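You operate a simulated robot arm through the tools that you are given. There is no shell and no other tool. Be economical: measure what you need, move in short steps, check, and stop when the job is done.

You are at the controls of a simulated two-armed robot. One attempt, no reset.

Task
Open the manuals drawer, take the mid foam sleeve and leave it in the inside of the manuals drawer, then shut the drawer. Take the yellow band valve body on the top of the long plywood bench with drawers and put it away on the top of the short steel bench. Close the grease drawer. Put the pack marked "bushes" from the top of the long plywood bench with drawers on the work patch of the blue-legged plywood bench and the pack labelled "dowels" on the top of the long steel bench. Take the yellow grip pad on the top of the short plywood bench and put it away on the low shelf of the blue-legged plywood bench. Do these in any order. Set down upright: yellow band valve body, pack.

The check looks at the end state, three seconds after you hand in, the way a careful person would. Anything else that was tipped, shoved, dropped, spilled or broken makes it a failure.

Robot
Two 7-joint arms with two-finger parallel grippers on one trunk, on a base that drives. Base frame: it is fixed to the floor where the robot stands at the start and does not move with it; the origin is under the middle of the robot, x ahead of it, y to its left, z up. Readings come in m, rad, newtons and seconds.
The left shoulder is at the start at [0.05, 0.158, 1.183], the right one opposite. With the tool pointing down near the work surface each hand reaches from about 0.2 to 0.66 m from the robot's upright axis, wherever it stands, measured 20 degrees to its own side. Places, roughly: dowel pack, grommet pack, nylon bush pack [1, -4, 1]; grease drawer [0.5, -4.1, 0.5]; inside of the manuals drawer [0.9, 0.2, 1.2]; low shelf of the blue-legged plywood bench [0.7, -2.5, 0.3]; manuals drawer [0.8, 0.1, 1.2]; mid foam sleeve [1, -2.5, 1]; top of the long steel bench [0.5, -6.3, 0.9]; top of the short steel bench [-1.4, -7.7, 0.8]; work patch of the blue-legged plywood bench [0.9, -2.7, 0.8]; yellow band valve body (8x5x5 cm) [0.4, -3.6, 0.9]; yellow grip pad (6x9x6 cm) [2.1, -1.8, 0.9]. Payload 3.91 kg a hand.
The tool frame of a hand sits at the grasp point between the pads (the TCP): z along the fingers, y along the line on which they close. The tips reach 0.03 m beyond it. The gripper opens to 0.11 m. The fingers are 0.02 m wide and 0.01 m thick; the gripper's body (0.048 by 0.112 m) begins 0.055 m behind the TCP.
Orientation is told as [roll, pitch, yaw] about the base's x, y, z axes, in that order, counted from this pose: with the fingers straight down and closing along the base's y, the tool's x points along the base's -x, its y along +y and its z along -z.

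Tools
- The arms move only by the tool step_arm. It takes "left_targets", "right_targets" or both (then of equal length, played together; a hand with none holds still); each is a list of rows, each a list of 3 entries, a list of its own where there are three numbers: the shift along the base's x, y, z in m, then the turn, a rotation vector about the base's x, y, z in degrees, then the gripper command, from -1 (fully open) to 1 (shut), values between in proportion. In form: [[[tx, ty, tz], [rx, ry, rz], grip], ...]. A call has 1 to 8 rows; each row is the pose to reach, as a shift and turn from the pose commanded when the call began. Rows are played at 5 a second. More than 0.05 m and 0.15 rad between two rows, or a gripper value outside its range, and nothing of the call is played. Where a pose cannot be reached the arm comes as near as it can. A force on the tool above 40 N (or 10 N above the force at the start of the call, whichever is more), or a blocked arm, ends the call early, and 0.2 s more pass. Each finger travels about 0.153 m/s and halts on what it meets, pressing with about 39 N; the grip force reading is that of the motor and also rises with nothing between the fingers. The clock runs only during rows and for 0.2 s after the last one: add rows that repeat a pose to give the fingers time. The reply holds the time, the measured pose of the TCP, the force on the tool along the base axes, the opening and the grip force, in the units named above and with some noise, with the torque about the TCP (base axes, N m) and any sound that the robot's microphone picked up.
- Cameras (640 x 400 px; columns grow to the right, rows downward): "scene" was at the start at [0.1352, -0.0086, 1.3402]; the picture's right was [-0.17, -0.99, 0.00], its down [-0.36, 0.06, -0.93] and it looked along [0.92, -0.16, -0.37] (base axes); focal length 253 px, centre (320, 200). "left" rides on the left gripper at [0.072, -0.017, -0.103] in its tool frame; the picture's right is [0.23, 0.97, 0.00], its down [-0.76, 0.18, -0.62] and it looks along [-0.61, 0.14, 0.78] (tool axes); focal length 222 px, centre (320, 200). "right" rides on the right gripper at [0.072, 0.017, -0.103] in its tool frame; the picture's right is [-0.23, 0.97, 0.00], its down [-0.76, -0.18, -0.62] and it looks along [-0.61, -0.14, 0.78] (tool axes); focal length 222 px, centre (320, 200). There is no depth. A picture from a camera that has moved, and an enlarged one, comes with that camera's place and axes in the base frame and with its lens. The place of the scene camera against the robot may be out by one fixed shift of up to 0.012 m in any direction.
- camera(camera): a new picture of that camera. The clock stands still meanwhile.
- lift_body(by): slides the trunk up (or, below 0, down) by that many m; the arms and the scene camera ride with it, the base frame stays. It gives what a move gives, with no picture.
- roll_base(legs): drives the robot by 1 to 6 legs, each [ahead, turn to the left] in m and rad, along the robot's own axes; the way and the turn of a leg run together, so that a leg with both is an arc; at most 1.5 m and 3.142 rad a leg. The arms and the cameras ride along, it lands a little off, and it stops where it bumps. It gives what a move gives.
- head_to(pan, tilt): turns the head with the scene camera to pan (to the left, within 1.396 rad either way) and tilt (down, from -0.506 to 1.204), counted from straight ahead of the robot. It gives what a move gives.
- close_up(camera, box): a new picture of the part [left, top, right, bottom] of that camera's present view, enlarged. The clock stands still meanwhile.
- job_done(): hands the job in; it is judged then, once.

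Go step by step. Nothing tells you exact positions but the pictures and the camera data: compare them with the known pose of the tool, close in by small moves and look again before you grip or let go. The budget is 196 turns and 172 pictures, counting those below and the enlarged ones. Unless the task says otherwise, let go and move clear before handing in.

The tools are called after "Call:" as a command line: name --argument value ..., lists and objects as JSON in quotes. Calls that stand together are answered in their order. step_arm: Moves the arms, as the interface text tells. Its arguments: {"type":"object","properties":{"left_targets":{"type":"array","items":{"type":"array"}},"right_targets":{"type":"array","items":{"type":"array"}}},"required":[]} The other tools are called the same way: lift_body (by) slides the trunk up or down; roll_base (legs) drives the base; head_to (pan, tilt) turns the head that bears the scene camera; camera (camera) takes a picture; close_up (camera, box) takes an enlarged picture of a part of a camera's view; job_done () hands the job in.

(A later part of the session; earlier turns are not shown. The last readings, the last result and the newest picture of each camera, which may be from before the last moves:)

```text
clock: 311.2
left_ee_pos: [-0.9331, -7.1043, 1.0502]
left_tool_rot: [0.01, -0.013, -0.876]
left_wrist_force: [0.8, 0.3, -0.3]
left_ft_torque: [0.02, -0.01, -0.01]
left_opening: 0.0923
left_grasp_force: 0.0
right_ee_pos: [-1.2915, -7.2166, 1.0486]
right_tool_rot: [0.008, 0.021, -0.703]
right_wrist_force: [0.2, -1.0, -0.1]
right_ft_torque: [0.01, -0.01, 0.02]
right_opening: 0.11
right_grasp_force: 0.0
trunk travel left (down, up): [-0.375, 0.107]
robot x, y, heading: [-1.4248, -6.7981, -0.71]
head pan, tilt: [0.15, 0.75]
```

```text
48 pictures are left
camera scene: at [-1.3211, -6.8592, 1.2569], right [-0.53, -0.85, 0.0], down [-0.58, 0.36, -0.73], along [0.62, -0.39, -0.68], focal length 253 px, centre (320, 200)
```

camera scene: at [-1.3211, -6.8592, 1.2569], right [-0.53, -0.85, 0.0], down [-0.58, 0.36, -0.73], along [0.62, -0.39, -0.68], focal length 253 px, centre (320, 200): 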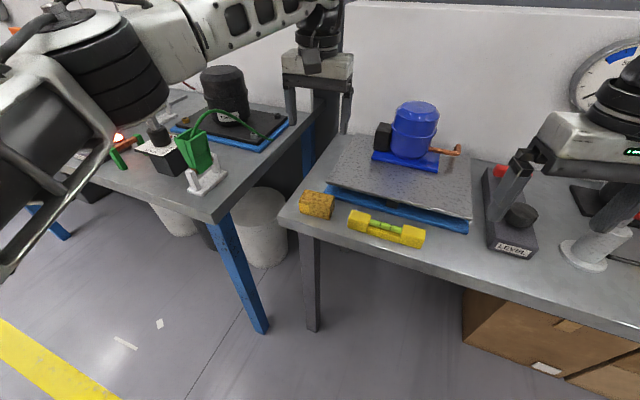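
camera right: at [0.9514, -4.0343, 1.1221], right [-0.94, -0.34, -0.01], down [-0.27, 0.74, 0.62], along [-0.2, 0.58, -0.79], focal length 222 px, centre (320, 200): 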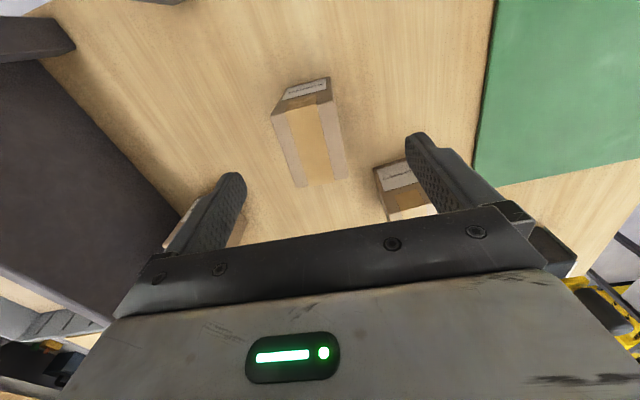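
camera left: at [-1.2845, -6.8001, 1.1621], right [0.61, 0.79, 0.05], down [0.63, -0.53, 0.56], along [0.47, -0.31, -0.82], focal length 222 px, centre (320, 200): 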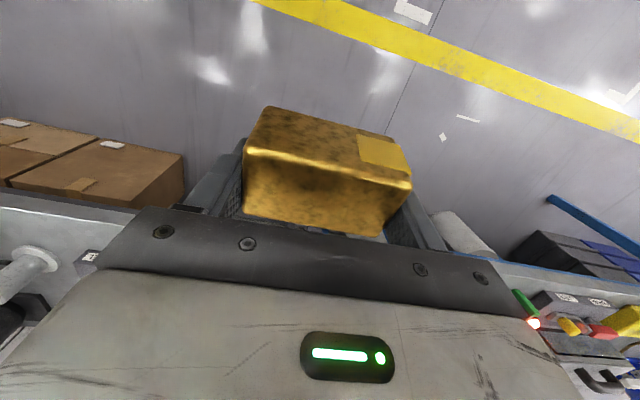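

The valve stands neatly on the short steel bench. Now back to the packs: I'll raise the trunk, draw the arms in, and drive back along the corridor.

Call:
roll_base --legs '[[-0.3, 0]]'

Call:
lift_body --by 0.08

Call:
step_arm --left_targets '[[[-0.01, 0.035, 0], [0, 0, 2], -1], [[-0.025, 0.07, 0], [0, 0, 4], -1], [[-0.04, 0.105, 0], [0, 0, 6], -1], [[-0.05, 0.14, 0], [0, 0, 8], -1], [[-0.06, 0.18, 0], [0, 0, 10], -1], [[-0.065, 0.22, 0], [0, 0, 10], -1]]' --right_targets '[[[-0.02, 0.02, 0], [0, 0, 0], -1], [[-0.045, 0.04, 0], [0, 0, 0], -1], [[-0.07, 0.06, 0], [0, 0, 0], -1], [[-0.09, 0.08, 0], [0, 0, 0], -1], [[-0.1, 0.09, 0.02], [0, 0, 0], -1], [[-0.1, 0.09, 0.02], [0, 0, 0], -1]]'

```text
clock: 313.2
left_ee_pos: [-1.1607, -6.9105, 1.0502]
left_tool_rot: [0.011, -0.013, -0.875]
left_wrist_force: [-0.4, 0.2, 0.4]
left_ft_torque: [0.01, -0.01, 0.0]
left_opening: 0.0924
left_grasp_force: 0.1
right_ee_pos: [-1.5201, -7.0218, 1.0498]
right_tool_rot: [0.009, 0.021, -0.705]
right_wrist_force: [-0.6, -0.3, 0.8]
right_ft_torque: [-0.02, 0.0, -0.01]
right_opening: 0.1101
right_grasp_force: 0.0
trunk travel left (down, up): [-0.375, 0.107]
robot x, y, heading: [-1.6522, -6.6002, -0.703]
head pan, tilt: [0.15, 0.75]
```

```text
clock: 314.4
left_ee_pos: [-1.1603, -6.9096, 1.1302]
left_tool_rot: [0.011, -0.011, -0.875]
left_wrist_force: [0.9, -0.1, 0.1]
left_ft_torque: [-0.05, 0.03, 0.04]
left_opening: 0.0924
left_grasp_force: 0.0
right_ee_pos: [-1.5195, -7.0218, 1.1285]
right_tool_rot: [0.007, 0.024, -0.705]
right_wrist_force: [0.1, 0.1, -0.1]
right_ft_torque: [0.01, -0.01, -0.01]
right_opening: 0.1101
right_grasp_force: 0.0
trunk travel left (down, up): [-0.455, 0.027]
robot x, y, heading: [-1.6534, -6.6018, -0.705]
head pan, tilt: [0.15, 0.75]
```

```text
clock: 315.8
left_ee_pos: [-1.2276, -6.691, 1.1302]
left_tool_rot: [0.011, -0.012, -0.702]
left_wrist_force: [0.4, 0.7, -0.4]
left_ft_torque: [-0.02, 0.0, -0.01]
left_opening: 0.11
left_grasp_force: 0.0
right_ee_pos: [-1.6209, -6.932, 1.1505]
right_tool_rot: [0.005, 0.023, -0.703]
right_wrist_force: [-0.1, 1.0, -0.1]
right_ft_torque: [-0.01, 0.0, 0.01]
right_opening: 0.1098
right_grasp_force: 0.1
trunk travel left (down, up): [-0.455, 0.027]
robot x, y, heading: [-1.6517, -6.6027, -0.707]
head pan, tilt: [0.15, 0.75]
```

Both arms are free and tucked. Driving back along the corridor.

Call:
roll_base --legs '[[0, 1.3], [1.5, 0], [1.45, 0]]'

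```text
clock: 333.3
left_ee_pos: [0.9778, -4.5229, 1.1298]
left_tool_rot: [0.011, -0.01, 0.591]
left_wrist_force: [0.7, -0.2, -0.7]
left_ft_torque: [-0.02, 0.01, 0.0]
left_opening: 0.1098
left_grasp_force: 0.1
right_ee_pos: [1.0993, -4.9648, 1.1507]
right_tool_rot: [0.006, 0.023, 0.588]
right_wrist_force: [-0.3, -0.3, 0.2]
right_ft_torque: [-0.01, 0.01, 0.0]
right_opening: 0.1102
right_grasp_force: 0.1
trunk travel left (down, up): [-0.455, 0.027]
robot x, y, heading: [0.771, -4.9088, 0.591]
head pan, tilt: [0.15, 0.75]
```

I'll lower the trunk 10 cm (a rod hangs above the packs), pull the left hand outward, and then roll up to the bench end.

Call:
lift_body --by -0.1

Call:
step_arm --left_targets '[[[-0.033, 0.014, 0], [0, 0, 0], -1], [[-0.066, 0.028, 0], [0, 0, 0], -1], [[-0.1, 0.041, 0], [0, 0, 0], -1], [[-0.133, 0.055, 0], [0, 0, 0], -1]]'

Call:
roll_base --legs '[[0, 0.48], [0.5, 0]]'

Call:
head_to --pan 0.3 --tilt 0.6

Call:
camera --camera "scene"

```text
clock: 334.6
left_ee_pos: [0.9771, -4.5222, 1.0286]
left_tool_rot: [0.01, -0.012, 0.589]
left_wrist_force: [0.3, 0.3, 0.1]
left_ft_torque: [0.06, 0.0, 0.0]
left_opening: 0.1103
left_grasp_force: 0.1
right_ee_pos: [1.0983, -4.9652, 1.0491]
right_tool_rot: [0.006, 0.022, 0.588]
right_wrist_force: [-0.1, -0.5, 0.2]
right_ft_torque: [0.0, 0.02, 0.0]
right_opening: 0.1101
right_grasp_force: 0.0
trunk travel left (down, up): [-0.355, 0.127]
robot x, y, heading: [0.7762, -4.9073, 0.591]
head pan, tilt: [0.15, 0.75]
```

```text
clock: 335.6
left_ee_pos: [0.8407, -4.4682, 1.0329]
left_tool_rot: [0.01, -0.013, 0.59]
left_wrist_force: [-0.5, 0.6, 0.2]
left_ft_torque: [0.02, -0.02, 0.02]
left_opening: 0.11
left_grasp_force: 0.0
right_ee_pos: [1.0989, -4.9656, 1.0502]
right_tool_rot: [0.006, 0.02, 0.588]
right_wrist_force: [0.5, -0.5, 0.0]
right_ft_torque: [0.01, -0.02, -0.01]
right_opening: 0.1099
right_grasp_force: 0.0
trunk travel left (down, up): [-0.355, 0.127]
robot x, y, heading: [0.7736, -4.9094, 0.587]
head pan, tilt: [0.15, 0.75]
```

```text
clock: 340.0
left_ee_pos: [0.888, -4.0418, 1.0336]
left_tool_rot: [0.011, -0.011, 1.059]
left_wrist_force: [0.0, 0.4, 0.1]
left_ft_torque: [0.0, 0.0, 0.03]
left_opening: 0.1104
left_grasp_force: 0.1
right_ee_pos: [1.3415, -4.3681, 1.0499]
right_tool_rot: [0.006, 0.023, 1.057]
right_wrist_force: [0.0, 0.0, -0.3]
right_ft_torque: [0.04, -0.02, -0.03]
right_opening: 0.11
right_grasp_force: 0.1
trunk travel left (down, up): [-0.355, 0.127]
robot x, y, heading: [1.0219, -4.4621, 1.055]
head pan, tilt: [0.15, 0.75]
```

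```text
clock: 340.7
left_ee_pos: [0.8873, -4.0412, 1.0332]
left_tool_rot: [0.012, -0.012, 1.059]
left_wrist_force: [0.0, 0.6, -0.1]
left_ft_torque: [0.0, -0.02, -0.06]
left_opening: 0.1101
left_grasp_force: 0.2
right_ee_pos: [1.3399, -4.3689, 1.0493]
right_tool_rot: [0.007, 0.022, 1.057]
right_wrist_force: [-0.1, 0.3, 0.3]
right_ft_torque: [0.01, -0.01, -0.02]
right_opening: 0.1101
right_grasp_force: 0.0
trunk travel left (down, up): [-0.355, 0.127]
robot x, y, heading: [1.0262, -4.4654, 1.058]
head pan, tilt: [0.3, 0.6]
```

```text
47 pictures are left
camera scene: at [1.066, -4.3357, 1.2497], right [0.98, -0.21, 0.0], down [-0.12, -0.55, -0.82], along [0.18, 0.81, -0.57], focal length 253 px, centre (320, 200)
```

scene: 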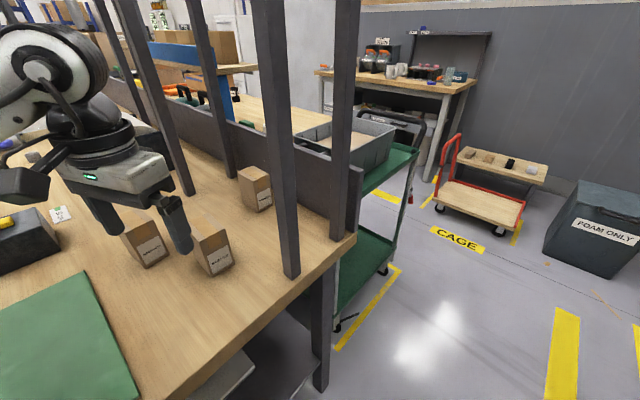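

DOWELS is at about [1.013, -3.762], close to the partition. I'll roll 7 cm closer and reach with the fingers closing front-to-back, which keeps the hand clear of the partition.

Call:
roll_base --legs '[[0.07, 0]]'

Call:
step_arm --left_targets '[[[0.015, 0.035, 0.01], [0, 0, -7], -1], [[0.03, 0.07, 0.01], [0, 0, -14], -1], [[0.045, 0.11, 0.01], [0, 0, -21], -1], [[0.06, 0.15, 0.01], [0, 0, -27], -1], [[0.075, 0.185, 0.01], [0, 0, -27], -1], [[0.09, 0.215, 0.0], [0, 0, -27], -1]]'

Call:
camera --camera "left"

Call:
camera --camera "scene"

```text
clock: 341.7
left_ee_pos: [0.9222, -3.9809, 1.0318]
left_tool_rot: [0.011, -0.011, 1.059]
left_wrist_force: [-0.1, -0.4, 0.2]
left_ft_torque: [-0.02, -0.01, -0.03]
left_opening: 0.1101
left_grasp_force: 0.0
right_ee_pos: [1.3746, -4.3078, 1.0501]
right_tool_rot: [0.007, 0.024, 1.058]
right_wrist_force: [-0.1, -0.2, 0.6]
right_ft_torque: [0.0, 0.02, -0.02]
right_opening: 0.1102
right_grasp_force: 0.0
trunk travel left (down, up): [-0.355, 0.127]
robot x, y, heading: [1.0549, -4.4082, 1.057]
head pan, tilt: [0.3, 0.6]
```

```text
clock: 343.1
left_ee_pos: [0.9829, -3.8361, 1.0423]
left_tool_rot: [0.007, -0.013, 0.631]
left_wrist_force: [-0.8, -0.4, 0.6]
left_ft_torque: [-0.01, -0.02, 0.02]
left_opening: 0.1102
left_grasp_force: 0.1
left hand out of reach, approached as far as the arm can: row 4, 5, 6
right_ee_pos: [1.3749, -4.3077, 1.0502]
right_tool_rot: [0.006, 0.022, 1.058]
right_wrist_force: [0.0, -0.4, 0.5]
right_ft_torque: [-0.04, 0.0, -0.02]
right_opening: 0.11
right_grasp_force: 0.0
trunk travel left (down, up): [-0.355, 0.127]
robot x, y, heading: [1.0537, -4.4042, 1.054]
head pan, tilt: [0.3, 0.6]
```

```text
46 pictures are left
camera left: at [0.9329, -3.895, 1.1431], right [-0.76, 0.65, 0.0], down [0.51, 0.58, 0.63], along [0.41, 0.48, -0.77], focal length 222 px, centre (320, 200)
```

left: 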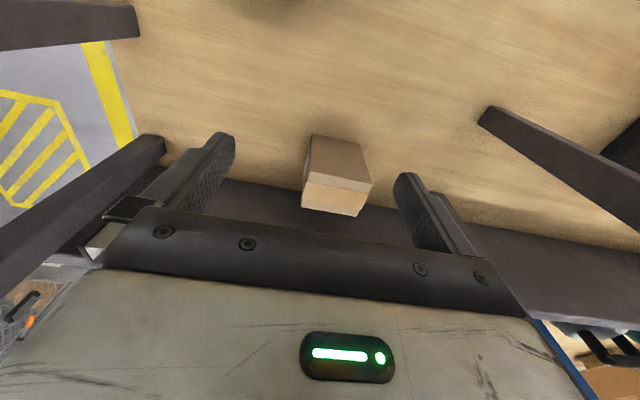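

```text
45 pictures are left
camera scene: at [1.1003, -4.2752, 1.2498], right [0.98, -0.21, 0.0], down [-0.12, -0.55, -0.83], along [0.18, 0.81, -0.57], focal length 253 px, centre (320, 200)
```

scene: 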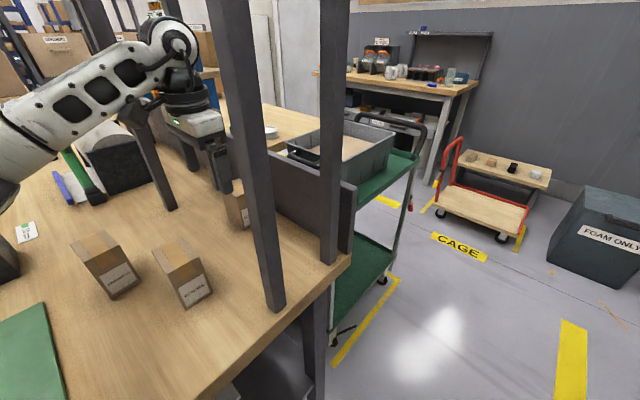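

The arm runs into a wrist limit when turned inward. I'll rotate the hand the other way and grip across the narrow sides instead, with a reduced opening to clear the partition.

Call:
step_arm --left_targets '[[[-0.02, -0.03, 0.01], [0, 0, 8], -0.5], [[-0.02, -0.03, 0.01], [0, 0, 16], -0.5], [[-0.02, -0.03, 0.01], [0, 0, 24], -0.5], [[-0.02, -0.03, 0.01], [0, 0, 32], -0.5], [[-0.02, -0.03, 0.01], [0, 0, 40], -0.5], [[-0.02, -0.03, 0.01], [0, 0, 48], -0.5], [[-0.02, -0.03, 0.01], [0, 0, 56], -0.5], [[-0.02, -0.03, 0.01], [0, 0, 64], -0.5]]'

Call:
step_arm --left_targets '[[[0, 0, 0], [0, 0, 8], -0.5], [[0, 0, 0], [0, 0, 16], -0.5], [[0, 0, 0], [0, 0, 24], -0.5], [[0, 0, 0], [0, 0, 27], -0.5]]'

```text
clock: 344.9
left_ee_pos: [0.9666, -3.8712, 1.0538]
left_tool_rot: [0.01, -0.011, 1.708]
left_wrist_force: [-0.6, 0.5, -0.3]
left_ft_torque: [0.02, -0.01, 0.01]
left_opening: 0.0825
left_grasp_force: 0.1
right_ee_pos: [1.3747, -4.3091, 1.0498]
right_tool_rot: [0.005, 0.021, 1.056]
right_wrist_force: [-0.9, 0.1, 0.4]
right_ft_torque: [-0.03, -0.02, 0.0]
right_opening: 0.1099
right_grasp_force: 0.0
trunk travel left (down, up): [-0.355, 0.127]
robot x, y, heading: [1.0567, -4.4049, 1.053]
head pan, tilt: [0.3, 0.6]
```

```text
clock: 345.9
left_ee_pos: [0.9669, -3.8722, 1.0535]
left_tool_rot: [0.011, -0.01, 2.179]
left_wrist_force: [-0.4, -0.5, 0.0]
left_ft_torque: [-0.02, 0.0, 0.0]
left_opening: 0.0823
left_grasp_force: 0.1
right_ee_pos: [1.3742, -4.3086, 1.0507]
right_tool_rot: [0.006, 0.02, 1.057]
right_wrist_force: [0.4, 0.0, 0.0]
right_ft_torque: [0.03, -0.04, 0.01]
right_opening: 0.1099
right_grasp_force: 0.1
trunk travel left (down, up): [-0.355, 0.127]
robot x, y, heading: [1.0617, -4.4034, 1.056]
head pan, tilt: [0.3, 0.6]
```

Yaw reached without trouble. Now moving over DOWELS.

Call:
step_arm --left_targets '[[[0.014, 0.036, 0], [0, 0, 0], -0.5], [[0.028, 0.072, 0], [0, 0, 0], -0.5], [[0.041, 0.107, 0], [0, 0, 0], -0.5]]'

Call:
camera --camera "left"

```text
clock: 346.7
left_ee_pos: [1.0096, -3.7655, 1.0545]
left_tool_rot: [0.012, -0.012, 2.174]
left_wrist_force: [0.1, 0.5, 0.1]
left_ft_torque: [0.02, -0.02, -0.02]
left_opening: 0.0825
left_grasp_force: 0.0
right_ee_pos: [1.3747, -4.308, 1.0496]
right_tool_rot: [0.007, 0.023, 1.058]
right_wrist_force: [-0.3, 0.5, -0.8]
right_ft_torque: [0.01, 0.01, -0.05]
right_opening: 0.11
right_grasp_force: 0.0
trunk travel left (down, up): [-0.355, 0.127]
robot x, y, heading: [1.0612, -4.4015, 1.057]
head pan, tilt: [0.3, 0.6]
```

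```text
44 pictures are left
camera left: at [1.0654, -3.817, 1.1554], right [-0.67, -0.74, 0.01], down [-0.57, 0.52, 0.63], along [-0.47, 0.42, -0.77], focal length 222 px, centre (320, 200)
```

left: 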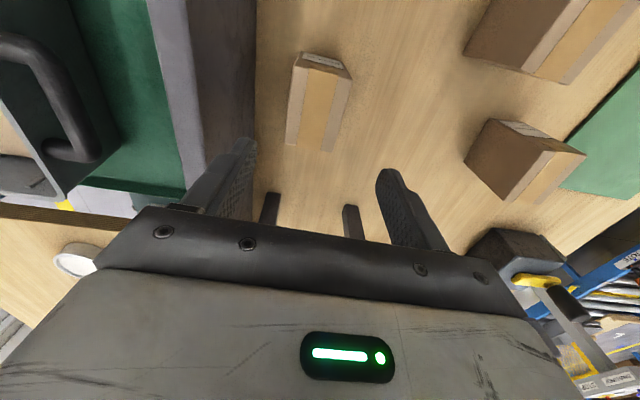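

DOWELS is centred just below. Small correction and descend.

Call:
step_arm --left_targets '[[[0.004, -0.011, -0.02], [0, 0, -2], -0.5], [[0.004, -0.011, -0.06], [0, 0, -2], -0.5]]'

Call:
camera --camera "left"

```text
clock: 347.3
left_ee_pos: [1.0141, -3.7786, 0.993]
left_tool_rot: [0.011, -0.013, 2.141]
left_wrist_force: [0.0, -0.1, 0.0]
left_ft_torque: [0.05, -0.02, 0.01]
left_opening: 0.0823
left_grasp_force: 0.0
right_ee_pos: [1.3748, -4.3064, 1.0497]
right_tool_rot: [0.006, 0.022, 1.058]
right_wrist_force: [-0.4, 0.0, 0.1]
right_ft_torque: [-0.01, -0.02, 0.01]
right_opening: 0.11
right_grasp_force: 0.1
trunk travel left (down, up): [-0.355, 0.127]
robot x, y, heading: [1.0566, -4.4041, 1.052]
head pan, tilt: [0.3, 0.6]
```

```text
43 pictures are left
camera left: at [1.0673, -3.8307, 1.0951], right [-0.7, -0.72, 0.01], down [-0.55, 0.54, 0.63], along [-0.46, 0.44, -0.77], focal length 222 px, centre (320, 200)
```

left: 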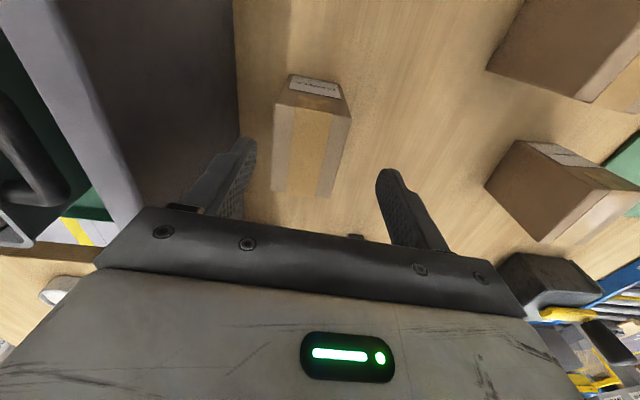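

Slight 3 mm correction, then lower and grip.

Call:
step_arm --left_targets '[[[0.004, 0.002, -0.025], [0, 0, 0], -0.5], [[0.004, 0.002, -0.055], [0, 0, 0], -0.5], [[0.004, 0.002, -0.085], [0, 0, 0], -0.5], [[0.004, 0.002, -0.085], [0, 0, 0], 0.3], [[0.004, 0.002, -0.085], [0, 0, 0], 1], [[0.004, 0.002, -0.085], [0, 0, 0], 1]]'

Call:
camera --camera "left"

```text
clock: 348.7
left_ee_pos: [1.0161, -3.7738, 0.9111]
left_tool_rot: [0.01, -0.012, 2.141]
left_wrist_force: [0.8, 0.8, 0.5]
left_ft_torque: [0.04, -0.06, 0.0]
left_opening: 0.0497
left_grasp_force: 39.2
right_ee_pos: [1.3744, -4.3083, 1.0501]
right_tool_rot: [0.006, 0.021, 1.056]
right_wrist_force: [0.6, 1.1, -0.2]
right_ft_torque: [-0.05, 0.02, -0.01]
right_opening: 0.11
right_grasp_force: 0.0
trunk travel left (down, up): [-0.355, 0.127]
robot x, y, heading: [1.0578, -4.4012, 1.056]
head pan, tilt: [0.3, 0.6]
```

```text
42 pictures are left
camera left: at [1.0705, -3.8265, 1.0122], right [-0.7, -0.72, 0.01], down [-0.55, 0.54, 0.63], along [-0.46, 0.44, -0.77], focal length 222 px, centre (320, 200)
```

left: 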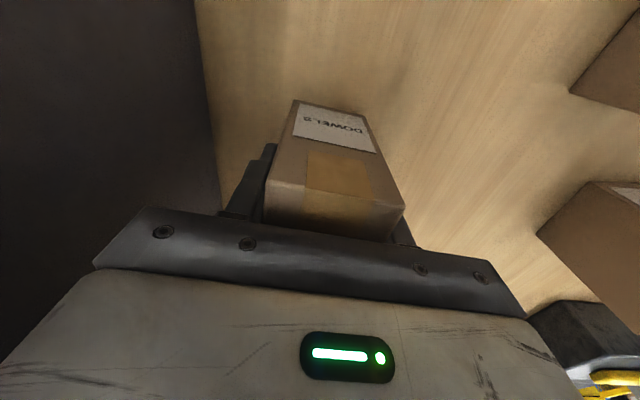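

DOWELS is gripped. Lifting and drawing back along the same path.

Call:
step_arm --left_targets '[[[0, 0, 0.045], [0, 0, 0], 1], [[0, 0, 0.09], [0, 0, 0], 1], [[0, 0, 0.13], [0, 0, 0], 1], [[-0.02, -0.04, 0.135], [0, 0, -5], 1], [[-0.04, -0.08, 0.135], [0, 0, -10], 1], [[-0.06, -0.12, 0.135], [0, 0, -15], 1], [[-0.08, -0.16, 0.135], [0, 0, -20], 1], [[-0.1, -0.2, 0.135], [0, 0, -25], 1]]'

Call:
roll_base --legs '[[-0.5, 0]]'

```text
clock: 350.5
left_ee_pos: [0.9183, -3.9763, 1.044]
left_tool_rot: [0.011, -0.012, 1.703]
left_wrist_force: [0.1, 0.3, -1.2]
left_ft_torque: [0.02, 0.0, 0.01]
left_opening: 0.0499
left_grasp_force: 38.9
right_ee_pos: [1.3743, -4.3082, 1.0504]
right_tool_rot: [0.008, 0.02, 1.059]
right_wrist_force: [0.0, -1.2, 0.1]
right_ft_torque: [0.01, 0.03, -0.02]
right_opening: 0.1104
right_grasp_force: 0.2
trunk travel left (down, up): [-0.355, 0.127]
robot x, y, heading: [1.058, -4.4049, 1.056]
head pan, tilt: [0.3, 0.6]
```

```text
clock: 353.4
left_ee_pos: [0.6741, -4.4106, 1.0456]
left_tool_rot: [0.011, -0.013, 1.71]
left_wrist_force: [0.0, 0.4, -1.8]
left_ft_torque: [-0.01, -0.04, 0.03]
left_opening: 0.0497
left_grasp_force: 39.3
right_ee_pos: [1.1303, -4.741, 1.0488]
right_tool_rot: [0.007, 0.02, 1.061]
right_wrist_force: [-0.5, -0.5, 0.7]
right_ft_torque: [0.0, 0.02, 0.02]
right_opening: 0.1097
right_grasp_force: 0.1
trunk travel left (down, up): [-0.355, 0.127]
robot x, y, heading: [0.811, -4.8395, 1.05]
head pan, tilt: [0.3, 0.6]
```

DOWELS is clear. Turning to face the long steel bench to find a free spot.

Call:
roll_base --legs '[[0, -1.9]]'

Call:
head_to --pan 0.0 --tilt 0.55

Call:
camera --camera "scene"

```text
clock: 358.3
left_ee_pos: [1.2642, -4.8309, 1.0447]
left_tool_rot: [0.009, -0.009, -0.163]
left_wrist_force: [0.1, 0.1, -1.6]
left_ft_torque: [0.0, 0.01, -0.01]
left_opening: 0.0499
left_grasp_force: 39.2
right_ee_pos: [0.8119, -5.1682, 1.0489]
right_tool_rot: [0.008, 0.022, -0.809]
right_wrist_force: [0.9, 0.3, -0.8]
right_ft_torque: [0.01, 0.0, 0.03]
right_opening: 0.1101
right_grasp_force: 0.0
trunk travel left (down, up): [-0.355, 0.127]
robot x, y, heading: [0.8148, -4.8395, -0.815]
head pan, tilt: [0.3, 0.6]
```

```text
clock: 359.1
left_ee_pos: [1.2637, -4.8306, 1.0452]
left_tool_rot: [0.009, -0.009, -0.163]
left_wrist_force: [-0.7, -0.1, -0.9]
left_ft_torque: [-0.04, 0.01, 0.01]
left_opening: 0.0496
left_grasp_force: 39.0
right_ee_pos: [0.8129, -5.1687, 1.0507]
right_tool_rot: [0.007, 0.02, -0.811]
right_wrist_force: [-0.3, -1.5, -0.6]
right_ft_torque: [0.02, -0.04, 0.0]
right_opening: 0.1101
right_grasp_force: 0.0
trunk travel left (down, up): [-0.355, 0.127]
robot x, y, heading: [0.8168, -4.8398, -0.814]
head pan, tilt: [0.0, 0.55]
```

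```text
41 pictures are left
camera scene: at [0.9069, -4.9243, 1.2543], right [-0.72, -0.69, 0.0], down [-0.36, 0.38, -0.85], along [0.59, -0.62, -0.52], focal length 253 px, centre (320, 200)
```

scene: 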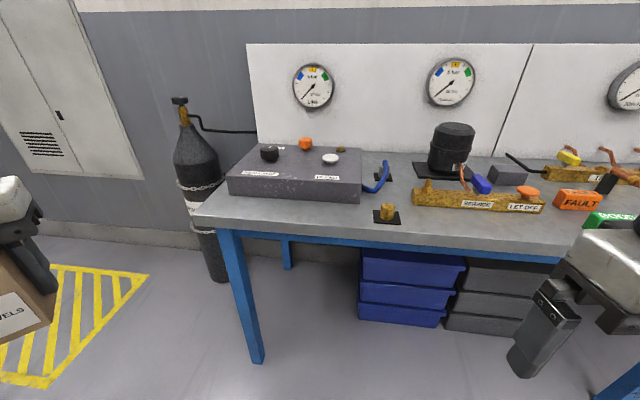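

There's a clear 14 cm deep strip in front of the grey box, target about [1.315, -5.28]. I'll roll closer and bring the pack over.

Call:
roll_base --legs '[[0.15, 0]]'

Call:
step_arm --left_targets '[[[-0.005, -0.043, 0.02], [0, 0, -3], 1], [[-0.01, -0.086, 0.02], [0, 0, -6], 1], [[-0.02, -0.128, 0.02], [0, 0, -9], 1], [[-0.03, -0.17, 0.02], [0, 0, -12], 1], [[-0.035, -0.213, 0.02], [0, 0, -15], 1], [[-0.04, -0.256, 0.02], [0, 0, -18], 1], [[-0.045, -0.298, 0.02], [0, 0, -20], 1], [[-0.05, -0.335, 0.02], [0, 0, -20], 1]]'

Call:
camera --camera "scene"

```text
clock: 360.5
left_ee_pos: [1.368, -4.9372, 1.0447]
left_tool_rot: [0.012, -0.011, -0.159]
left_wrist_force: [-0.9, 0.1, -1.7]
left_ft_torque: [0.02, 0.01, 0.03]
left_opening: 0.0498
left_grasp_force: 39.0
right_ee_pos: [0.9179, -5.2783, 1.0492]
right_tool_rot: [0.006, 0.022, -0.805]
right_wrist_force: [0.1, 0.0, 0.8]
right_ft_torque: [0.0, -0.01, 0.0]
right_opening: 0.1103
right_grasp_force: 0.1
trunk travel left (down, up): [-0.355, 0.127]
robot x, y, heading: [0.9165, -4.9472, -0.806]
head pan, tilt: [0.0, 0.55]
```

```text
clock: 362.3
left_ee_pos: [1.3137, -5.2709, 1.0657]
left_tool_rot: [0.012, -0.012, -0.508]
left_wrist_force: [0.7, 0.1, -1.4]
left_ft_torque: [0.02, 0.01, 0.0]
left_opening: 0.0497
left_grasp_force: 38.8
right_ee_pos: [0.9167, -5.2774, 1.0491]
right_tool_rot: [0.008, 0.022, -0.808]
right_wrist_force: [-0.4, 0.7, -0.3]
right_ft_torque: [0.02, -0.02, 0.01]
right_opening: 0.1098
right_grasp_force: 0.1
trunk travel left (down, up): [-0.355, 0.127]
robot x, y, heading: [0.9171, -4.9469, -0.811]
head pan, tilt: [0.0, 0.55]
```

```text
40 pictures are left
camera scene: at [1.0103, -5.0329, 1.2542], right [-0.72, -0.69, 0.0], down [-0.36, 0.38, -0.85], along [0.59, -0.62, -0.52], focal length 253 px, centre (320, 200)
```

scene: 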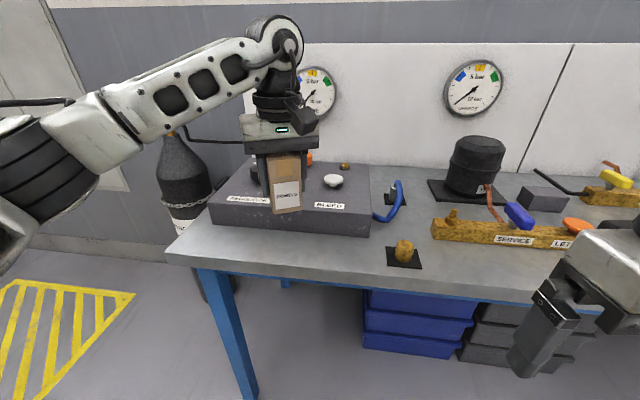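

Moving to the middle of the strip and lowering partway, then checking.

Call:
step_arm --left_targets '[[[0.012, -0.017, -0.03], [0, 0, 0], 1], [[0.024, -0.034, -0.07], [0, 0, 0], 1], [[0.024, -0.034, -0.11], [0, 0, 0], 1]]'

Call:
close_up --camera "scene" --box '[180, 130, 420, 300]'

```text
clock: 363.1
left_ee_pos: [1.3408, -5.3054, 0.9523]
left_tool_rot: [0.014, -0.01, -0.507]
left_wrist_force: [1.2, 0.3, -1.4]
left_ft_torque: [-0.02, 0.0, 0.03]
left_opening: 0.0498
left_grasp_force: 39.0
right_ee_pos: [0.9176, -5.2759, 1.0514]
right_tool_rot: [0.007, 0.021, -0.807]
right_wrist_force: [0.4, 0.0, 0.2]
right_ft_torque: [0.03, 0.01, 0.03]
right_opening: 0.1099
right_grasp_force: 0.1
trunk travel left (down, up): [-0.355, 0.127]
robot x, y, heading: [0.9168, -4.9481, -0.804]
head pan, tilt: [0.0, 0.55]
```

```text
2.35 times, centred on (300, 215) of scene
camera zoom: at [1.0108, -5.0325, 1.2543], right [-0.72, -0.69, 0.0], down [-0.36, 0.38, -0.85], along [0.59, -0.62, -0.52], focal length 594 px, centre (367, 165)
```

zoom: 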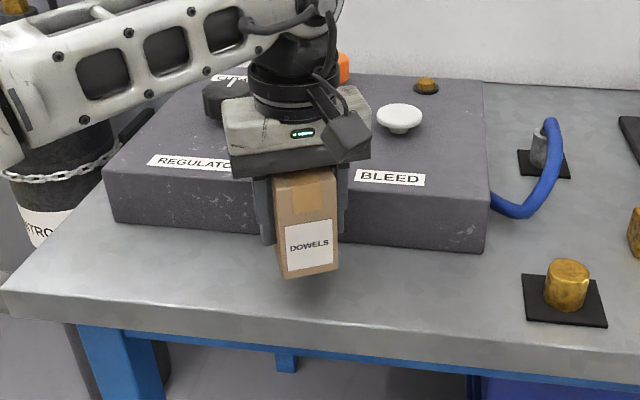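

The pack is over the middle of the strip and its shadow is close. Lowering until contact.

Call:
step_arm --left_targets '[[[0, 0, -0.008], [0, 0, 0], 1], [[0, 0, -0.016], [0, 0, 0], 1], [[0, 0, -0.022], [0, 0, 0], 1], [[0, 0, -0.026], [0, 0, 0], 1]]'

Call:
step_arm --left_targets '[[[0, 0, -0.004], [0, 0, 0], 1], [[0, 0, -0.008], [0, 0, 0], 1], [[0, 0, -0.012], [0, 0, 0], 1]]'

```text
clock: 364.1
left_ee_pos: [1.3395, -5.3057, 0.9287]
left_tool_rot: [0.012, -0.01, -0.509]
left_wrist_force: [0.3, -0.3, -2.0]
left_ft_torque: [0.0, -0.01, -0.02]
left_opening: 0.0498
left_grasp_force: 38.4
right_ee_pos: [0.9171, -5.2769, 1.0503]
right_tool_rot: [0.007, 0.019, -0.807]
right_wrist_force: [0.6, 0.2, 0.1]
right_ft_torque: [-0.01, 0.0, 0.02]
right_opening: 0.11
right_grasp_force: 0.0
trunk travel left (down, up): [-0.355, 0.127]
robot x, y, heading: [0.9163, -4.9479, -0.804]
head pan, tilt: [0.0, 0.55]
```

```text
clock: 364.9
left_ee_pos: [1.3418, -5.3051, 0.9169]
left_tool_rot: [0.012, -0.012, -0.507]
left_wrist_force: [-0.4, 0.4, -1.7]
left_ft_torque: [0.02, 0.06, 0.04]
left_opening: 0.0496
left_grasp_force: 39.3
right_ee_pos: [0.9168, -5.2774, 1.0496]
right_tool_rot: [0.007, 0.02, -0.805]
right_wrist_force: [0.3, -0.9, -0.2]
right_ft_torque: [0.01, 0.0, -0.01]
right_opening: 0.1101
right_grasp_force: 0.0
trunk travel left (down, up): [-0.355, 0.127]
robot x, y, heading: [0.9158, -4.9489, -0.812]
head pan, tilt: [0.0, 0.55]
```

Call:
step_arm --left_targets '[[[0, 0, -0.004], [0, 0, 0], 1], [[0, 0, -0.008], [0, 0, 0], 1], [[0, 0, -0.012], [0, 0, 0], 1], [[0, 0, -0.016], [0, 0, 0], 1]]'

Call:
close_up --camera "scene" --box '[220, 180, 400, 300]'

```text
clock: 366.0
left_ee_pos: [1.3409, -5.3073, 0.9102]
left_tool_rot: [0.001, -0.024, -0.506]
left_wrist_force: [0.2, 0.8, 13.0]
left_ft_torque: [0.3, 0.36, -0.02]
left_opening: 0.0495
left_grasp_force: 39.3
right_ee_pos: [0.9175, -5.2758, 1.0498]
right_tool_rot: [0.007, 0.02, -0.804]
right_wrist_force: [0.3, 0.0, 0.3]
right_ft_torque: [0.02, 0.04, 0.0]
right_opening: 0.1098
right_grasp_force: 0.1
trunk travel left (down, up): [-0.355, 0.127]
robot x, y, heading: [0.9184, -4.947, -0.81]
head pan, tilt: [0.0, 0.55]
stopped in row 4 (left hand): the force on the tool passed its limit at 40 N (the readings are from after the stop); the commanded pose is now the measured one
```

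```text
3.33 times, centred on (310, 240) of scene
camera zoom: at [1.0097, -5.0317, 1.2541], right [-0.72, -0.69, 0.0], down [-0.36, 0.38, -0.85], along [0.59, -0.62, -0.52], focal length 842 px, centre (353, 67)
```

zoom: 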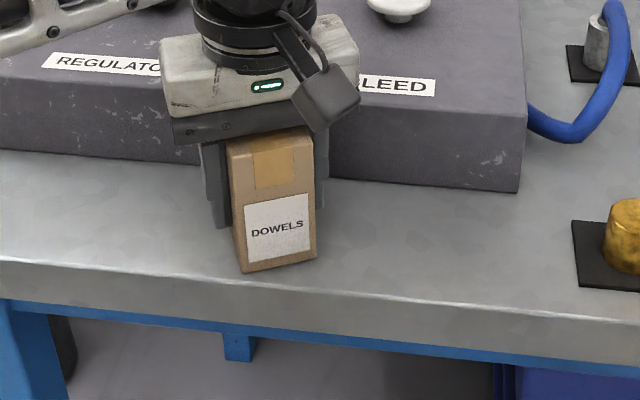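

DOWELS stands upright on the long steel bench. Releasing and lifting straight up.

Call:
step_arm --left_targets '[[[0, 0, 0.002], [0, 0, 0], 0], [[0, 0, 0.002], [0, 0, 0], -0.5], [[0, 0, 0.002], [0, 0, 0], -0.5], [[0, 0, 0.045], [0, 0, 0], -0.5], [[0, 0, 0.09], [0, 0, 0], -0.5], [[0, 0, 0.135], [0, 0, 0], -0.5], [[-0.01, 0.035, 0.15], [0, 0, 0], -0.5], [[-0.02, 0.07, 0.15], [0, 0, 0], -1]]'

Call:
camera --camera "scene"

```text
clock: 367.8
left_ee_pos: [1.3223, -5.2356, 1.0558]
left_tool_rot: [0.003, -0.019, -0.506]
left_wrist_force: [-0.1, -0.2, 0.1]
left_ft_torque: [-0.01, 0.03, 0.01]
left_opening: 0.1102
left_grasp_force: 0.2
right_ee_pos: [0.9178, -5.2767, 1.0512]
right_tool_rot: [0.008, 0.022, -0.805]
right_wrist_force: [0.6, 0.2, 0.0]
right_ft_torque: [-0.02, -0.01, 0.0]
right_opening: 0.1097
right_grasp_force: 0.0
trunk travel left (down, up): [-0.355, 0.127]
robot x, y, heading: [0.9172, -4.9453, -0.806]
head pan, tilt: [0.0, 0.55]
```

```text
37 pictures are left
camera scene: at [1.0106, -5.0319, 1.2543], right [-0.72, -0.69, 0.0], down [-0.36, 0.38, -0.85], along [0.59, -0.62, -0.52], focal length 253 px, centre (320, 200)
```

scene: 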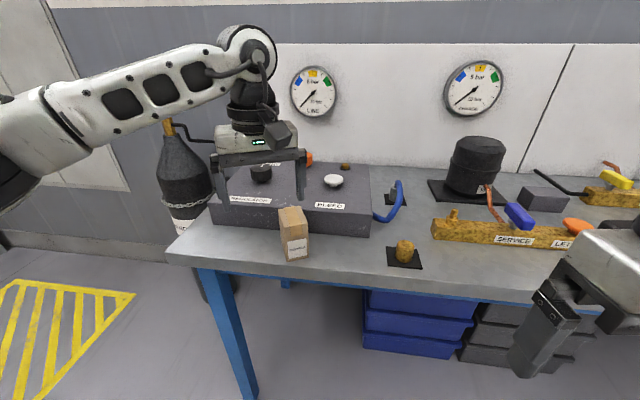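

DOWELS is delivered. Now back for BUSHES: I'll back off, tuck the left hand outward, and return to the bench end.

Call:
roll_base --legs '[[-0.2, 0]]'

Call:
step_arm --left_targets '[[[0.007, 0.043, -0.005], [0, 0, 7], -1], [[0.014, 0.086, -0.01], [0, 0, 14], -1], [[0.02, 0.13, -0.015], [0, 0, 21], -1], [[0.027, 0.173, -0.02], [0, 0, 28], -1], [[0.034, 0.217, -0.02], [0, 0, 35], -1], [[0.041, 0.26, -0.02], [0, 0, 42], -1]]'

Call:
roll_base --legs '[[0, 1.9], [0.36, 0]]'

```text
clock: 369.4
left_ee_pos: [1.1843, -5.0944, 1.0543]
left_tool_rot: [0.003, -0.02, -0.51]
left_wrist_force: [0.7, 0.1, -0.8]
left_ft_torque: [0.0, -0.01, -0.04]
left_opening: 0.1097
left_grasp_force: 0.0
right_ee_pos: [0.7789, -5.1322, 1.0501]
right_tool_rot: [0.005, 0.021, -0.81]
right_wrist_force: [0.2, -0.4, -0.6]
right_ft_torque: [-0.02, -0.03, -0.01]
right_opening: 0.1099
right_grasp_force: 0.0
trunk travel left (down, up): [-0.355, 0.127]
robot x, y, heading: [0.7791, -4.8014, -0.808]
head pan, tilt: [0.0, 0.55]
```

```text
clock: 370.8
left_ee_pos: [1.2272, -4.8356, 1.0337]
left_tool_rot: [0.005, -0.018, 0.226]
left_wrist_force: [-0.4, -0.1, -0.8]
left_ft_torque: [-0.02, -0.01, 0.0]
left_opening: 0.1102
left_grasp_force: 0.0
right_ee_pos: [0.7786, -5.1325, 1.0504]
right_tool_rot: [0.006, 0.02, -0.81]
right_wrist_force: [0.9, 0.5, -0.2]
right_ft_torque: [0.02, 0.0, 0.01]
right_opening: 0.1102
right_grasp_force: 0.1
trunk travel left (down, up): [-0.355, 0.127]
robot x, y, heading: [0.7759, -4.8063, -0.808]
head pan, tilt: [0.0, 0.55]
```

```text
clock: 377.8
left_ee_pos: [0.8123, -4.0481, 1.0343]
left_tool_rot: [0.003, -0.019, 2.149]
left_wrist_force: [-0.8, 0.4, -0.8]
left_ft_torque: [-0.03, 0.03, 0.02]
left_opening: 0.1102
left_grasp_force: 0.1
right_ee_pos: [1.247, -4.3653, 1.0491]
right_tool_rot: [0.008, 0.021, 1.119]
right_wrist_force: [0.0, 0.1, 0.0]
right_ft_torque: [-0.01, 0.01, -0.01]
right_opening: 0.1099
right_grasp_force: 0.1
trunk travel left (down, up): [-0.355, 0.127]
robot x, y, heading: [0.9378, -4.4816, 1.114]
head pan, tilt: [0.0, 0.55]
```

Hand is next to BUSHES with the right yaw already. Moving over it.

Call:
step_arm --left_targets '[[[0.03, 0.024, 0], [0, 0, 0], -0.6], [[0.06, 0.048, 0], [0, 0, 0], -0.6], [[0.09, 0.072, 0], [0, 0, 0], -0.6], [[0.12, 0.096, 0], [0, 0, 0], -0.6]]'

Call:
camera --camera "left"

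```text
clock: 378.8
left_ee_pos: [0.9343, -3.9511, 1.0357]
left_tool_rot: [0.002, -0.019, 2.151]
left_wrist_force: [0.7, 0.3, -1.1]
left_ft_torque: [0.0, 0.02, 0.01]
left_opening: 0.088
left_grasp_force: 0.0
right_ee_pos: [1.249, -4.3642, 1.0504]
right_tool_rot: [0.009, 0.022, 1.119]
right_wrist_force: [-0.2, 0.6, -0.5]
right_ft_torque: [-0.05, 0.0, 0.05]
right_opening: 0.1097
right_grasp_force: 0.0
trunk travel left (down, up): [-0.355, 0.127]
robot x, y, heading: [0.9369, -4.4809, 1.12]
head pan, tilt: [0.0, 0.55]
```

```text
36 pictures are left
camera left: at [0.9887, -4.0043, 1.1363], right [-0.69, -0.72, 0.0], down [-0.56, 0.53, 0.64], along [-0.46, 0.44, -0.77], focal length 222 px, centre (320, 200)
```

left: 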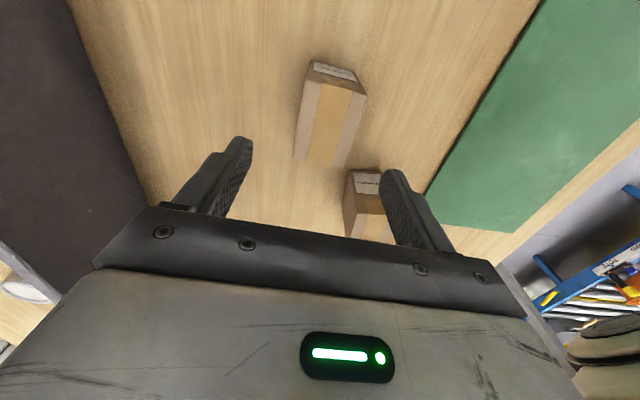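

BUSHES is centred; a 1 cm shift and descend, then grip.

Call:
step_arm --left_targets '[[[0.002, -0.011, -0.03], [0, 0, 0], -0.6], [[0.002, -0.011, -0.065], [0, 0, 0], -0.6], [[0.002, -0.011, -0.1], [0, 0, 0], -0.6], [[0.002, -0.011, -0.125], [0, 0, 0], -0.6], [[0.002, -0.011, -0.125], [0, 0, 0], 0.3], [[0.002, -0.011, -0.125], [0, 0, 0], 1], [[0.002, -0.011, -0.125], [0, 0, 0], 1]]'

Call:
camera --camera "left"

```text
clock: 380.4
left_ee_pos: [0.9336, -3.9647, 0.9093]
left_tool_rot: [0.007, -0.019, 2.15]
left_wrist_force: [-0.2, 1.1, -0.9]
left_ft_torque: [-0.01, 0.0, -0.04]
left_opening: 0.0496
left_grasp_force: 38.7
right_ee_pos: [1.2473, -4.3644, 1.0501]
right_tool_rot: [0.007, 0.021, 1.119]
right_wrist_force: [-0.3, 0.4, 0.2]
right_ft_torque: [-0.03, 0.04, 0.0]
right_opening: 0.1101
right_grasp_force: 0.0
trunk travel left (down, up): [-0.355, 0.127]
robot x, y, heading: [0.9375, -4.4777, 1.116]
head pan, tilt: [0.0, 0.55]
```

```text
35 pictures are left
camera left: at [0.9884, -4.017, 1.0102], right [-0.69, -0.72, 0.0], down [-0.56, 0.53, 0.64], along [-0.46, 0.44, -0.77], focal length 222 px, centre (320, 200)
```

left: 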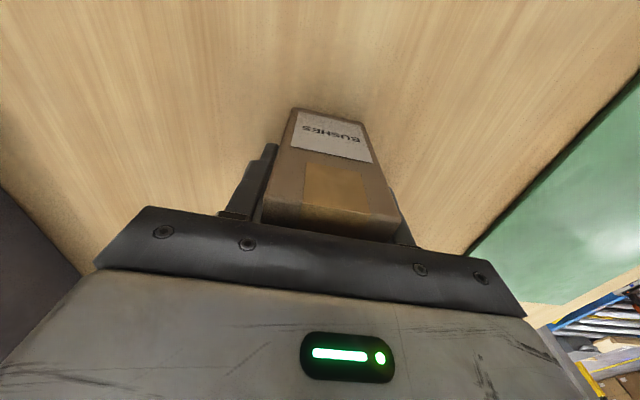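

BUSHES is gripped. Lifting it, retreating and raising the trunk for the trip back along the second aisle.

Call:
step_arm --left_targets '[[[0, 0, 0.045], [0, 0, 0], 1], [[0, 0, 0.09], [0, 0, 0], 1], [[0, 0, 0.13], [0, 0, 0], 1], [[-0.03, -0.03, 0.13], [0, 0, -6], 1], [[-0.06, -0.06, 0.13], [0, 0, -12], 1], [[-0.09, -0.09, 0.13], [0, 0, -18], 1]]'

Call:
roll_base --legs '[[-0.5, 0], [0, 1.35]]'

Call:
lift_body --by 0.1

```text
clock: 381.8
left_ee_pos: [0.8417, -4.0525, 1.0407]
left_tool_rot: [0.004, -0.019, 1.835]
left_wrist_force: [-0.5, 0.2, -1.1]
left_ft_torque: [-0.05, -0.02, -0.01]
left_opening: 0.0498
left_grasp_force: 39.0
right_ee_pos: [1.2478, -4.3649, 1.0499]
right_tool_rot: [0.008, 0.02, 1.119]
right_wrist_force: [1.2, 0.4, -0.7]
right_ft_torque: [0.0, -0.02, 0.0]
right_opening: 0.1099
right_grasp_force: 0.1
trunk travel left (down, up): [-0.355, 0.127]
robot x, y, heading: [0.9363, -4.4819, 1.116]
head pan, tilt: [0.0, 0.55]
```

```text
clock: 388.0
left_ee_pos: [0.2821, -4.9163, 1.0405]
left_tool_rot: [0.001, -0.019, -3.112]
left_wrist_force: [0.1, 0.1, -1.3]
left_ft_torque: [0.01, 0.0, 0.01]
left_opening: 0.0495
left_grasp_force: 39.4
right_ee_pos: [0.6802, -4.5954, 1.0504]
right_tool_rot: [0.007, 0.021, 2.451]
right_wrist_force: [-0.6, -0.5, 0.3]
right_ft_torque: [0.02, -0.01, 0.02]
right_opening: 0.1099
right_grasp_force: 0.1
trunk travel left (down, up): [-0.355, 0.127]
robot x, y, heading: [0.7165, -4.9223, 2.448]
head pan, tilt: [0.0, 0.55]
```

```text
clock: 389.3
left_ee_pos: [0.2816, -4.9161, 1.1397]
left_tool_rot: [0.005, -0.019, -3.114]
left_wrist_force: [0.1, -0.8, -2.2]
left_ft_torque: [0.01, -0.02, 0.02]
left_opening: 0.0499
left_grasp_force: 38.8
right_ee_pos: [0.68, -4.5966, 1.1492]
right_tool_rot: [0.007, 0.02, 2.45]
right_wrist_force: [0.6, -0.1, 0.1]
right_ft_torque: [-0.01, 0.02, 0.03]
right_opening: 0.1098
right_grasp_force: 0.1
trunk travel left (down, up): [-0.455, 0.027]
robot x, y, heading: [0.7209, -4.9251, 2.456]
head pan, tilt: [0.0, 0.55]
```

Stretching both arms forward to make myself narrow, then driving down the aisle.

Call:
step_arm --left_targets '[[[-0.016, 0.028, 0], [0, 0, 0], 1], [[-0.032, 0.056, 0], [0, 0, 0], 1], [[-0.048, 0.084, 0], [0, 0, 0], 1], [[-0.064, 0.112, 0], [0, 0, 0], 1], [[-0.08, 0.14, 0], [0, 0, 0], 1], [[-0.096, 0.168, 0], [0, 0, 0], 1], [[-0.112, 0.195, 0], [0, 0, 0], 1]]' --right_targets '[[[-0.036, 0.022, 0], [0, 0, 0], -1], [[-0.072, 0.044, 0], [0, 0, 0], -1], [[-0.108, 0.066, 0], [0, 0, 0], -1], [[-0.144, 0.088, 0], [0, 0, 0], -1], [[-0.18, 0.11, 0], [0, 0, 0], -1], [[-0.216, 0.132, 0], [0, 0, 0], -1], [[-0.252, 0.155, 0], [0, 0, 0], -1]]'

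Call:
roll_base --legs '[[0.85, 0], [0, -0.24], [1.4, 0], [1.2, 0]]'

```text
clock: 390.9
left_ee_pos: [0.1698, -4.7194, 1.139]
left_tool_rot: [0.004, -0.018, -3.113]
left_wrist_force: [-0.5, 0.1, -2.1]
left_ft_torque: [-0.03, -0.04, -0.01]
left_opening: 0.0495
left_grasp_force: 38.7
right_ee_pos: [0.4285, -4.4402, 1.1502]
right_tool_rot: [0.006, 0.022, 2.452]
right_wrist_force: [-0.2, -0.1, -0.8]
right_ft_torque: [-0.02, -0.01, -0.02]
right_opening: 0.1103
right_grasp_force: 0.1
trunk travel left (down, up): [-0.455, 0.027]
robot x, y, heading: [0.7194, -4.9184, 2.452]
head pan, tilt: [0.0, 0.55]
```

```text
clock: 408.6
left_ee_pos: [-2.0286, -2.0072, 1.1398]
left_tool_rot: [0.005, -0.019, 2.955]
left_wrist_force: [0.5, 0.0, -1.5]
left_ft_torque: [0.0, 0.0, -0.03]
left_opening: 0.0497
left_grasp_force: 38.9
right_ee_pos: [-1.7172, -1.7909, 1.1512]
right_tool_rot: [0.006, 0.019, 2.234]
right_wrist_force: [-0.5, 0.4, 0.5]
right_ft_torque: [0.0, -0.02, 0.0]
right_opening: 0.1101
right_grasp_force: 0.0
trunk travel left (down, up): [-0.455, 0.027]
robot x, y, heading: [-1.5374, -2.3243, 2.238]
head pan, tilt: [0.0, 0.55]
```

I'm at the corridor mouth. Turning right and driving through the pinch with arms stretched.

Call:
roll_base --legs '[[0, -1.63], [1.2, 0], [1.0, 0.05]]'

```text
clock: 423.4
left_ee_pos: [0.5829, -0.5569, 1.1412]
left_tool_rot: [0.003, -0.021, 1.393]
left_wrist_force: [0.1, -0.2, -2.4]
left_ft_torque: [0.01, 0.01, -0.01]
left_opening: 0.0499
left_grasp_force: 38.8
right_ee_pos: [0.8017, -0.8666, 1.1509]
right_tool_rot: [0.008, 0.022, 0.673]
right_wrist_force: [-0.2, -0.3, 0.3]
right_ft_torque: [-0.01, -0.03, -0.03]
right_opening: 0.1101
right_grasp_force: 0.0
trunk travel left (down, up): [-0.455, 0.027]
robot x, y, heading: [0.2706, -1.054, 0.676]
head pan, tilt: [0.0, 0.55]
```

Through the pinch. Continuing into the first aisle and up to the blue bench.

Call:
roll_base --legs '[[0.33, 0], [0, -1.6], [1.4, 0]]'

Call:
head_to --pan -0.9 --tilt 0.6

Call:
camera --camera "scene"

```text
clock: 436.0
left_ee_pos: [1.8728, -2.2698, 1.14]
left_tool_rot: [0.004, -0.02, -0.192]
left_wrist_force: [-0.3, 0.4, -1.2]
left_ft_torque: [-0.02, 0.04, -0.02]
left_opening: 0.0498
left_grasp_force: 38.9
right_ee_pos: [1.5613, -2.488, 1.1502]
right_tool_rot: [0.007, 0.02, -0.91]
right_wrist_force: [0.4, 0.7, 0.4]
right_ft_torque: [0.01, 0.02, 0.0]
right_opening: 0.1099
right_grasp_force: 0.1
trunk travel left (down, up): [-0.455, 0.027]
robot x, y, heading: [1.3854, -1.951, -0.907]
head pan, tilt: [0.0, 0.55]
```

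```text
clock: 437.2
left_ee_pos: [1.8727, -2.2701, 1.1411]
left_tool_rot: [0.003, -0.02, -0.193]
left_wrist_force: [0.3, -0.7, -2.3]
left_ft_torque: [0.0, 0.04, 0.02]
left_opening: 0.0496
left_grasp_force: 38.9
right_ee_pos: [1.56, -2.4861, 1.1512]
right_tool_rot: [0.007, 0.022, -0.909]
right_wrist_force: [-0.6, 0.0, -0.8]
right_ft_torque: [-0.03, 0.03, -0.02]
right_opening: 0.1098
right_grasp_force: 0.1
trunk travel left (down, up): [-0.455, 0.027]
robot x, y, heading: [1.3817, -1.9528, -0.913]
head pan, tilt: [-0.901, 0.6]
```

```text
34 pictures are left
camera scene: at [1.3906, -2.0622, 1.3498], right [-0.97, 0.24, 0.0], down [0.13, 0.55, -0.83], along [-0.2, -0.8, -0.56], focal length 253 px, centre (320, 200)
```

scene: 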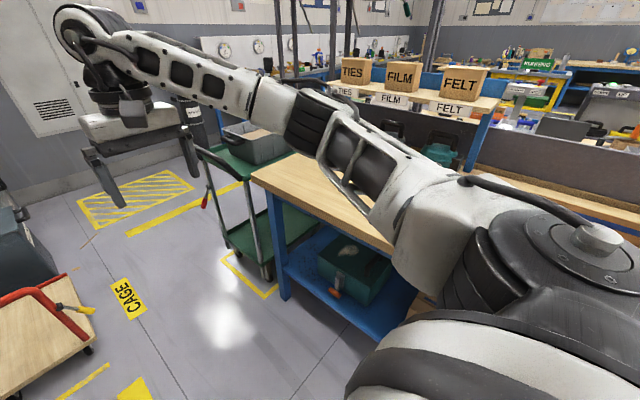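

I'm beside the blue bench. Drawing the arms in, moving 0.2 m on, and turning to face the work patch.

Call:
step_arm --left_targets '[[[-0.03, 0.038, 0], [0, 0, 0], 1], [[-0.06, 0.076, 0], [0, 0, 0], 1], [[-0.09, 0.114, 0], [0, 0, 0], 1], [[-0.12, 0.155, 0], [0, 0, 0], 1]]' --right_targets '[[[-0.03, 0.038, 0], [0, 0, 0], -1], [[-0.06, 0.076, 0], [0, 0, 0], -1], [[-0.09, 0.114, 0], [0, 0, 0], -1], [[-0.12, 0.155, 0], [0, 0, 0], -1]]'

Call:
roll_base --legs '[[0.22, 0], [0, -1.58]]'

Call:
head_to --pan 0.0 --tilt 0.65

Call:
camera --camera "scene"

```text
refused: row 4 steps farther than a row can; nothing moved
```

```text
clock: 442.8
left_ee_pos: [1.1772, -2.5995, 1.1412]
left_tool_rot: [0.006, -0.02, -1.793]
left_wrist_force: [0.5, 0.3, -1.3]
left_ft_torque: [-0.04, 0.02, 0.0]
left_opening: 0.0498
left_grasp_force: 39.5
right_ee_pos: [0.9727, -2.279, 1.1516]
right_tool_rot: [0.008, 0.022, -2.514]
right_wrist_force: [-0.4, -0.5, 0.4]
right_ft_torque: [-0.01, -0.02, 0.0]
right_opening: 0.1097
right_grasp_force: 0.0
trunk travel left (down, up): [-0.455, 0.027]
robot x, y, heading: [1.5122, -2.1182, -2.514]
head pan, tilt: [-0.901, 0.6]
```

```text
clock: 444.0
left_ee_pos: [1.1786, -2.599, 1.1406]
left_tool_rot: [0.003, -0.02, -1.793]
left_wrist_force: [0.3, 0.5, -1.2]
left_ft_torque: [0.02, 0.03, -0.03]
left_opening: 0.0497
left_grasp_force: 38.8
right_ee_pos: [0.9713, -2.2789, 1.1516]
right_tool_rot: [0.008, 0.02, -2.514]
right_wrist_force: [0.1, -0.4, 0.4]
right_ft_torque: [0.0, -0.05, -0.01]
right_opening: 0.11
right_grasp_force: 0.2
trunk travel left (down, up): [-0.455, 0.027]
robot x, y, heading: [1.5121, -2.1184, -2.514]
head pan, tilt: [0.0, 0.649]
```

```text
33 pictures are left
camera scene: at [1.4136, -2.1864, 1.3455], right [-0.59, 0.81, 0.0], down [0.49, 0.35, -0.8], along [-0.65, -0.47, -0.6], focal length 253 px, centre (320, 200)
```

scene: 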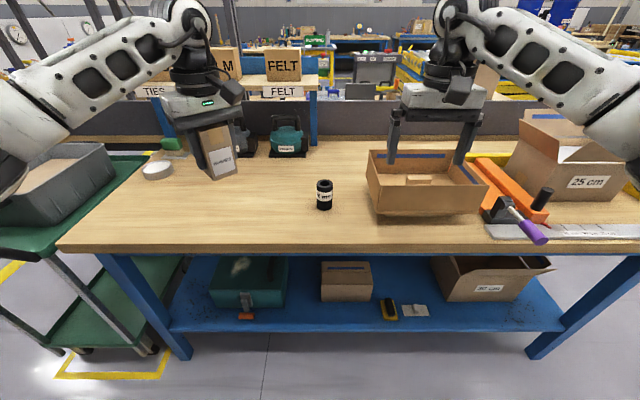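

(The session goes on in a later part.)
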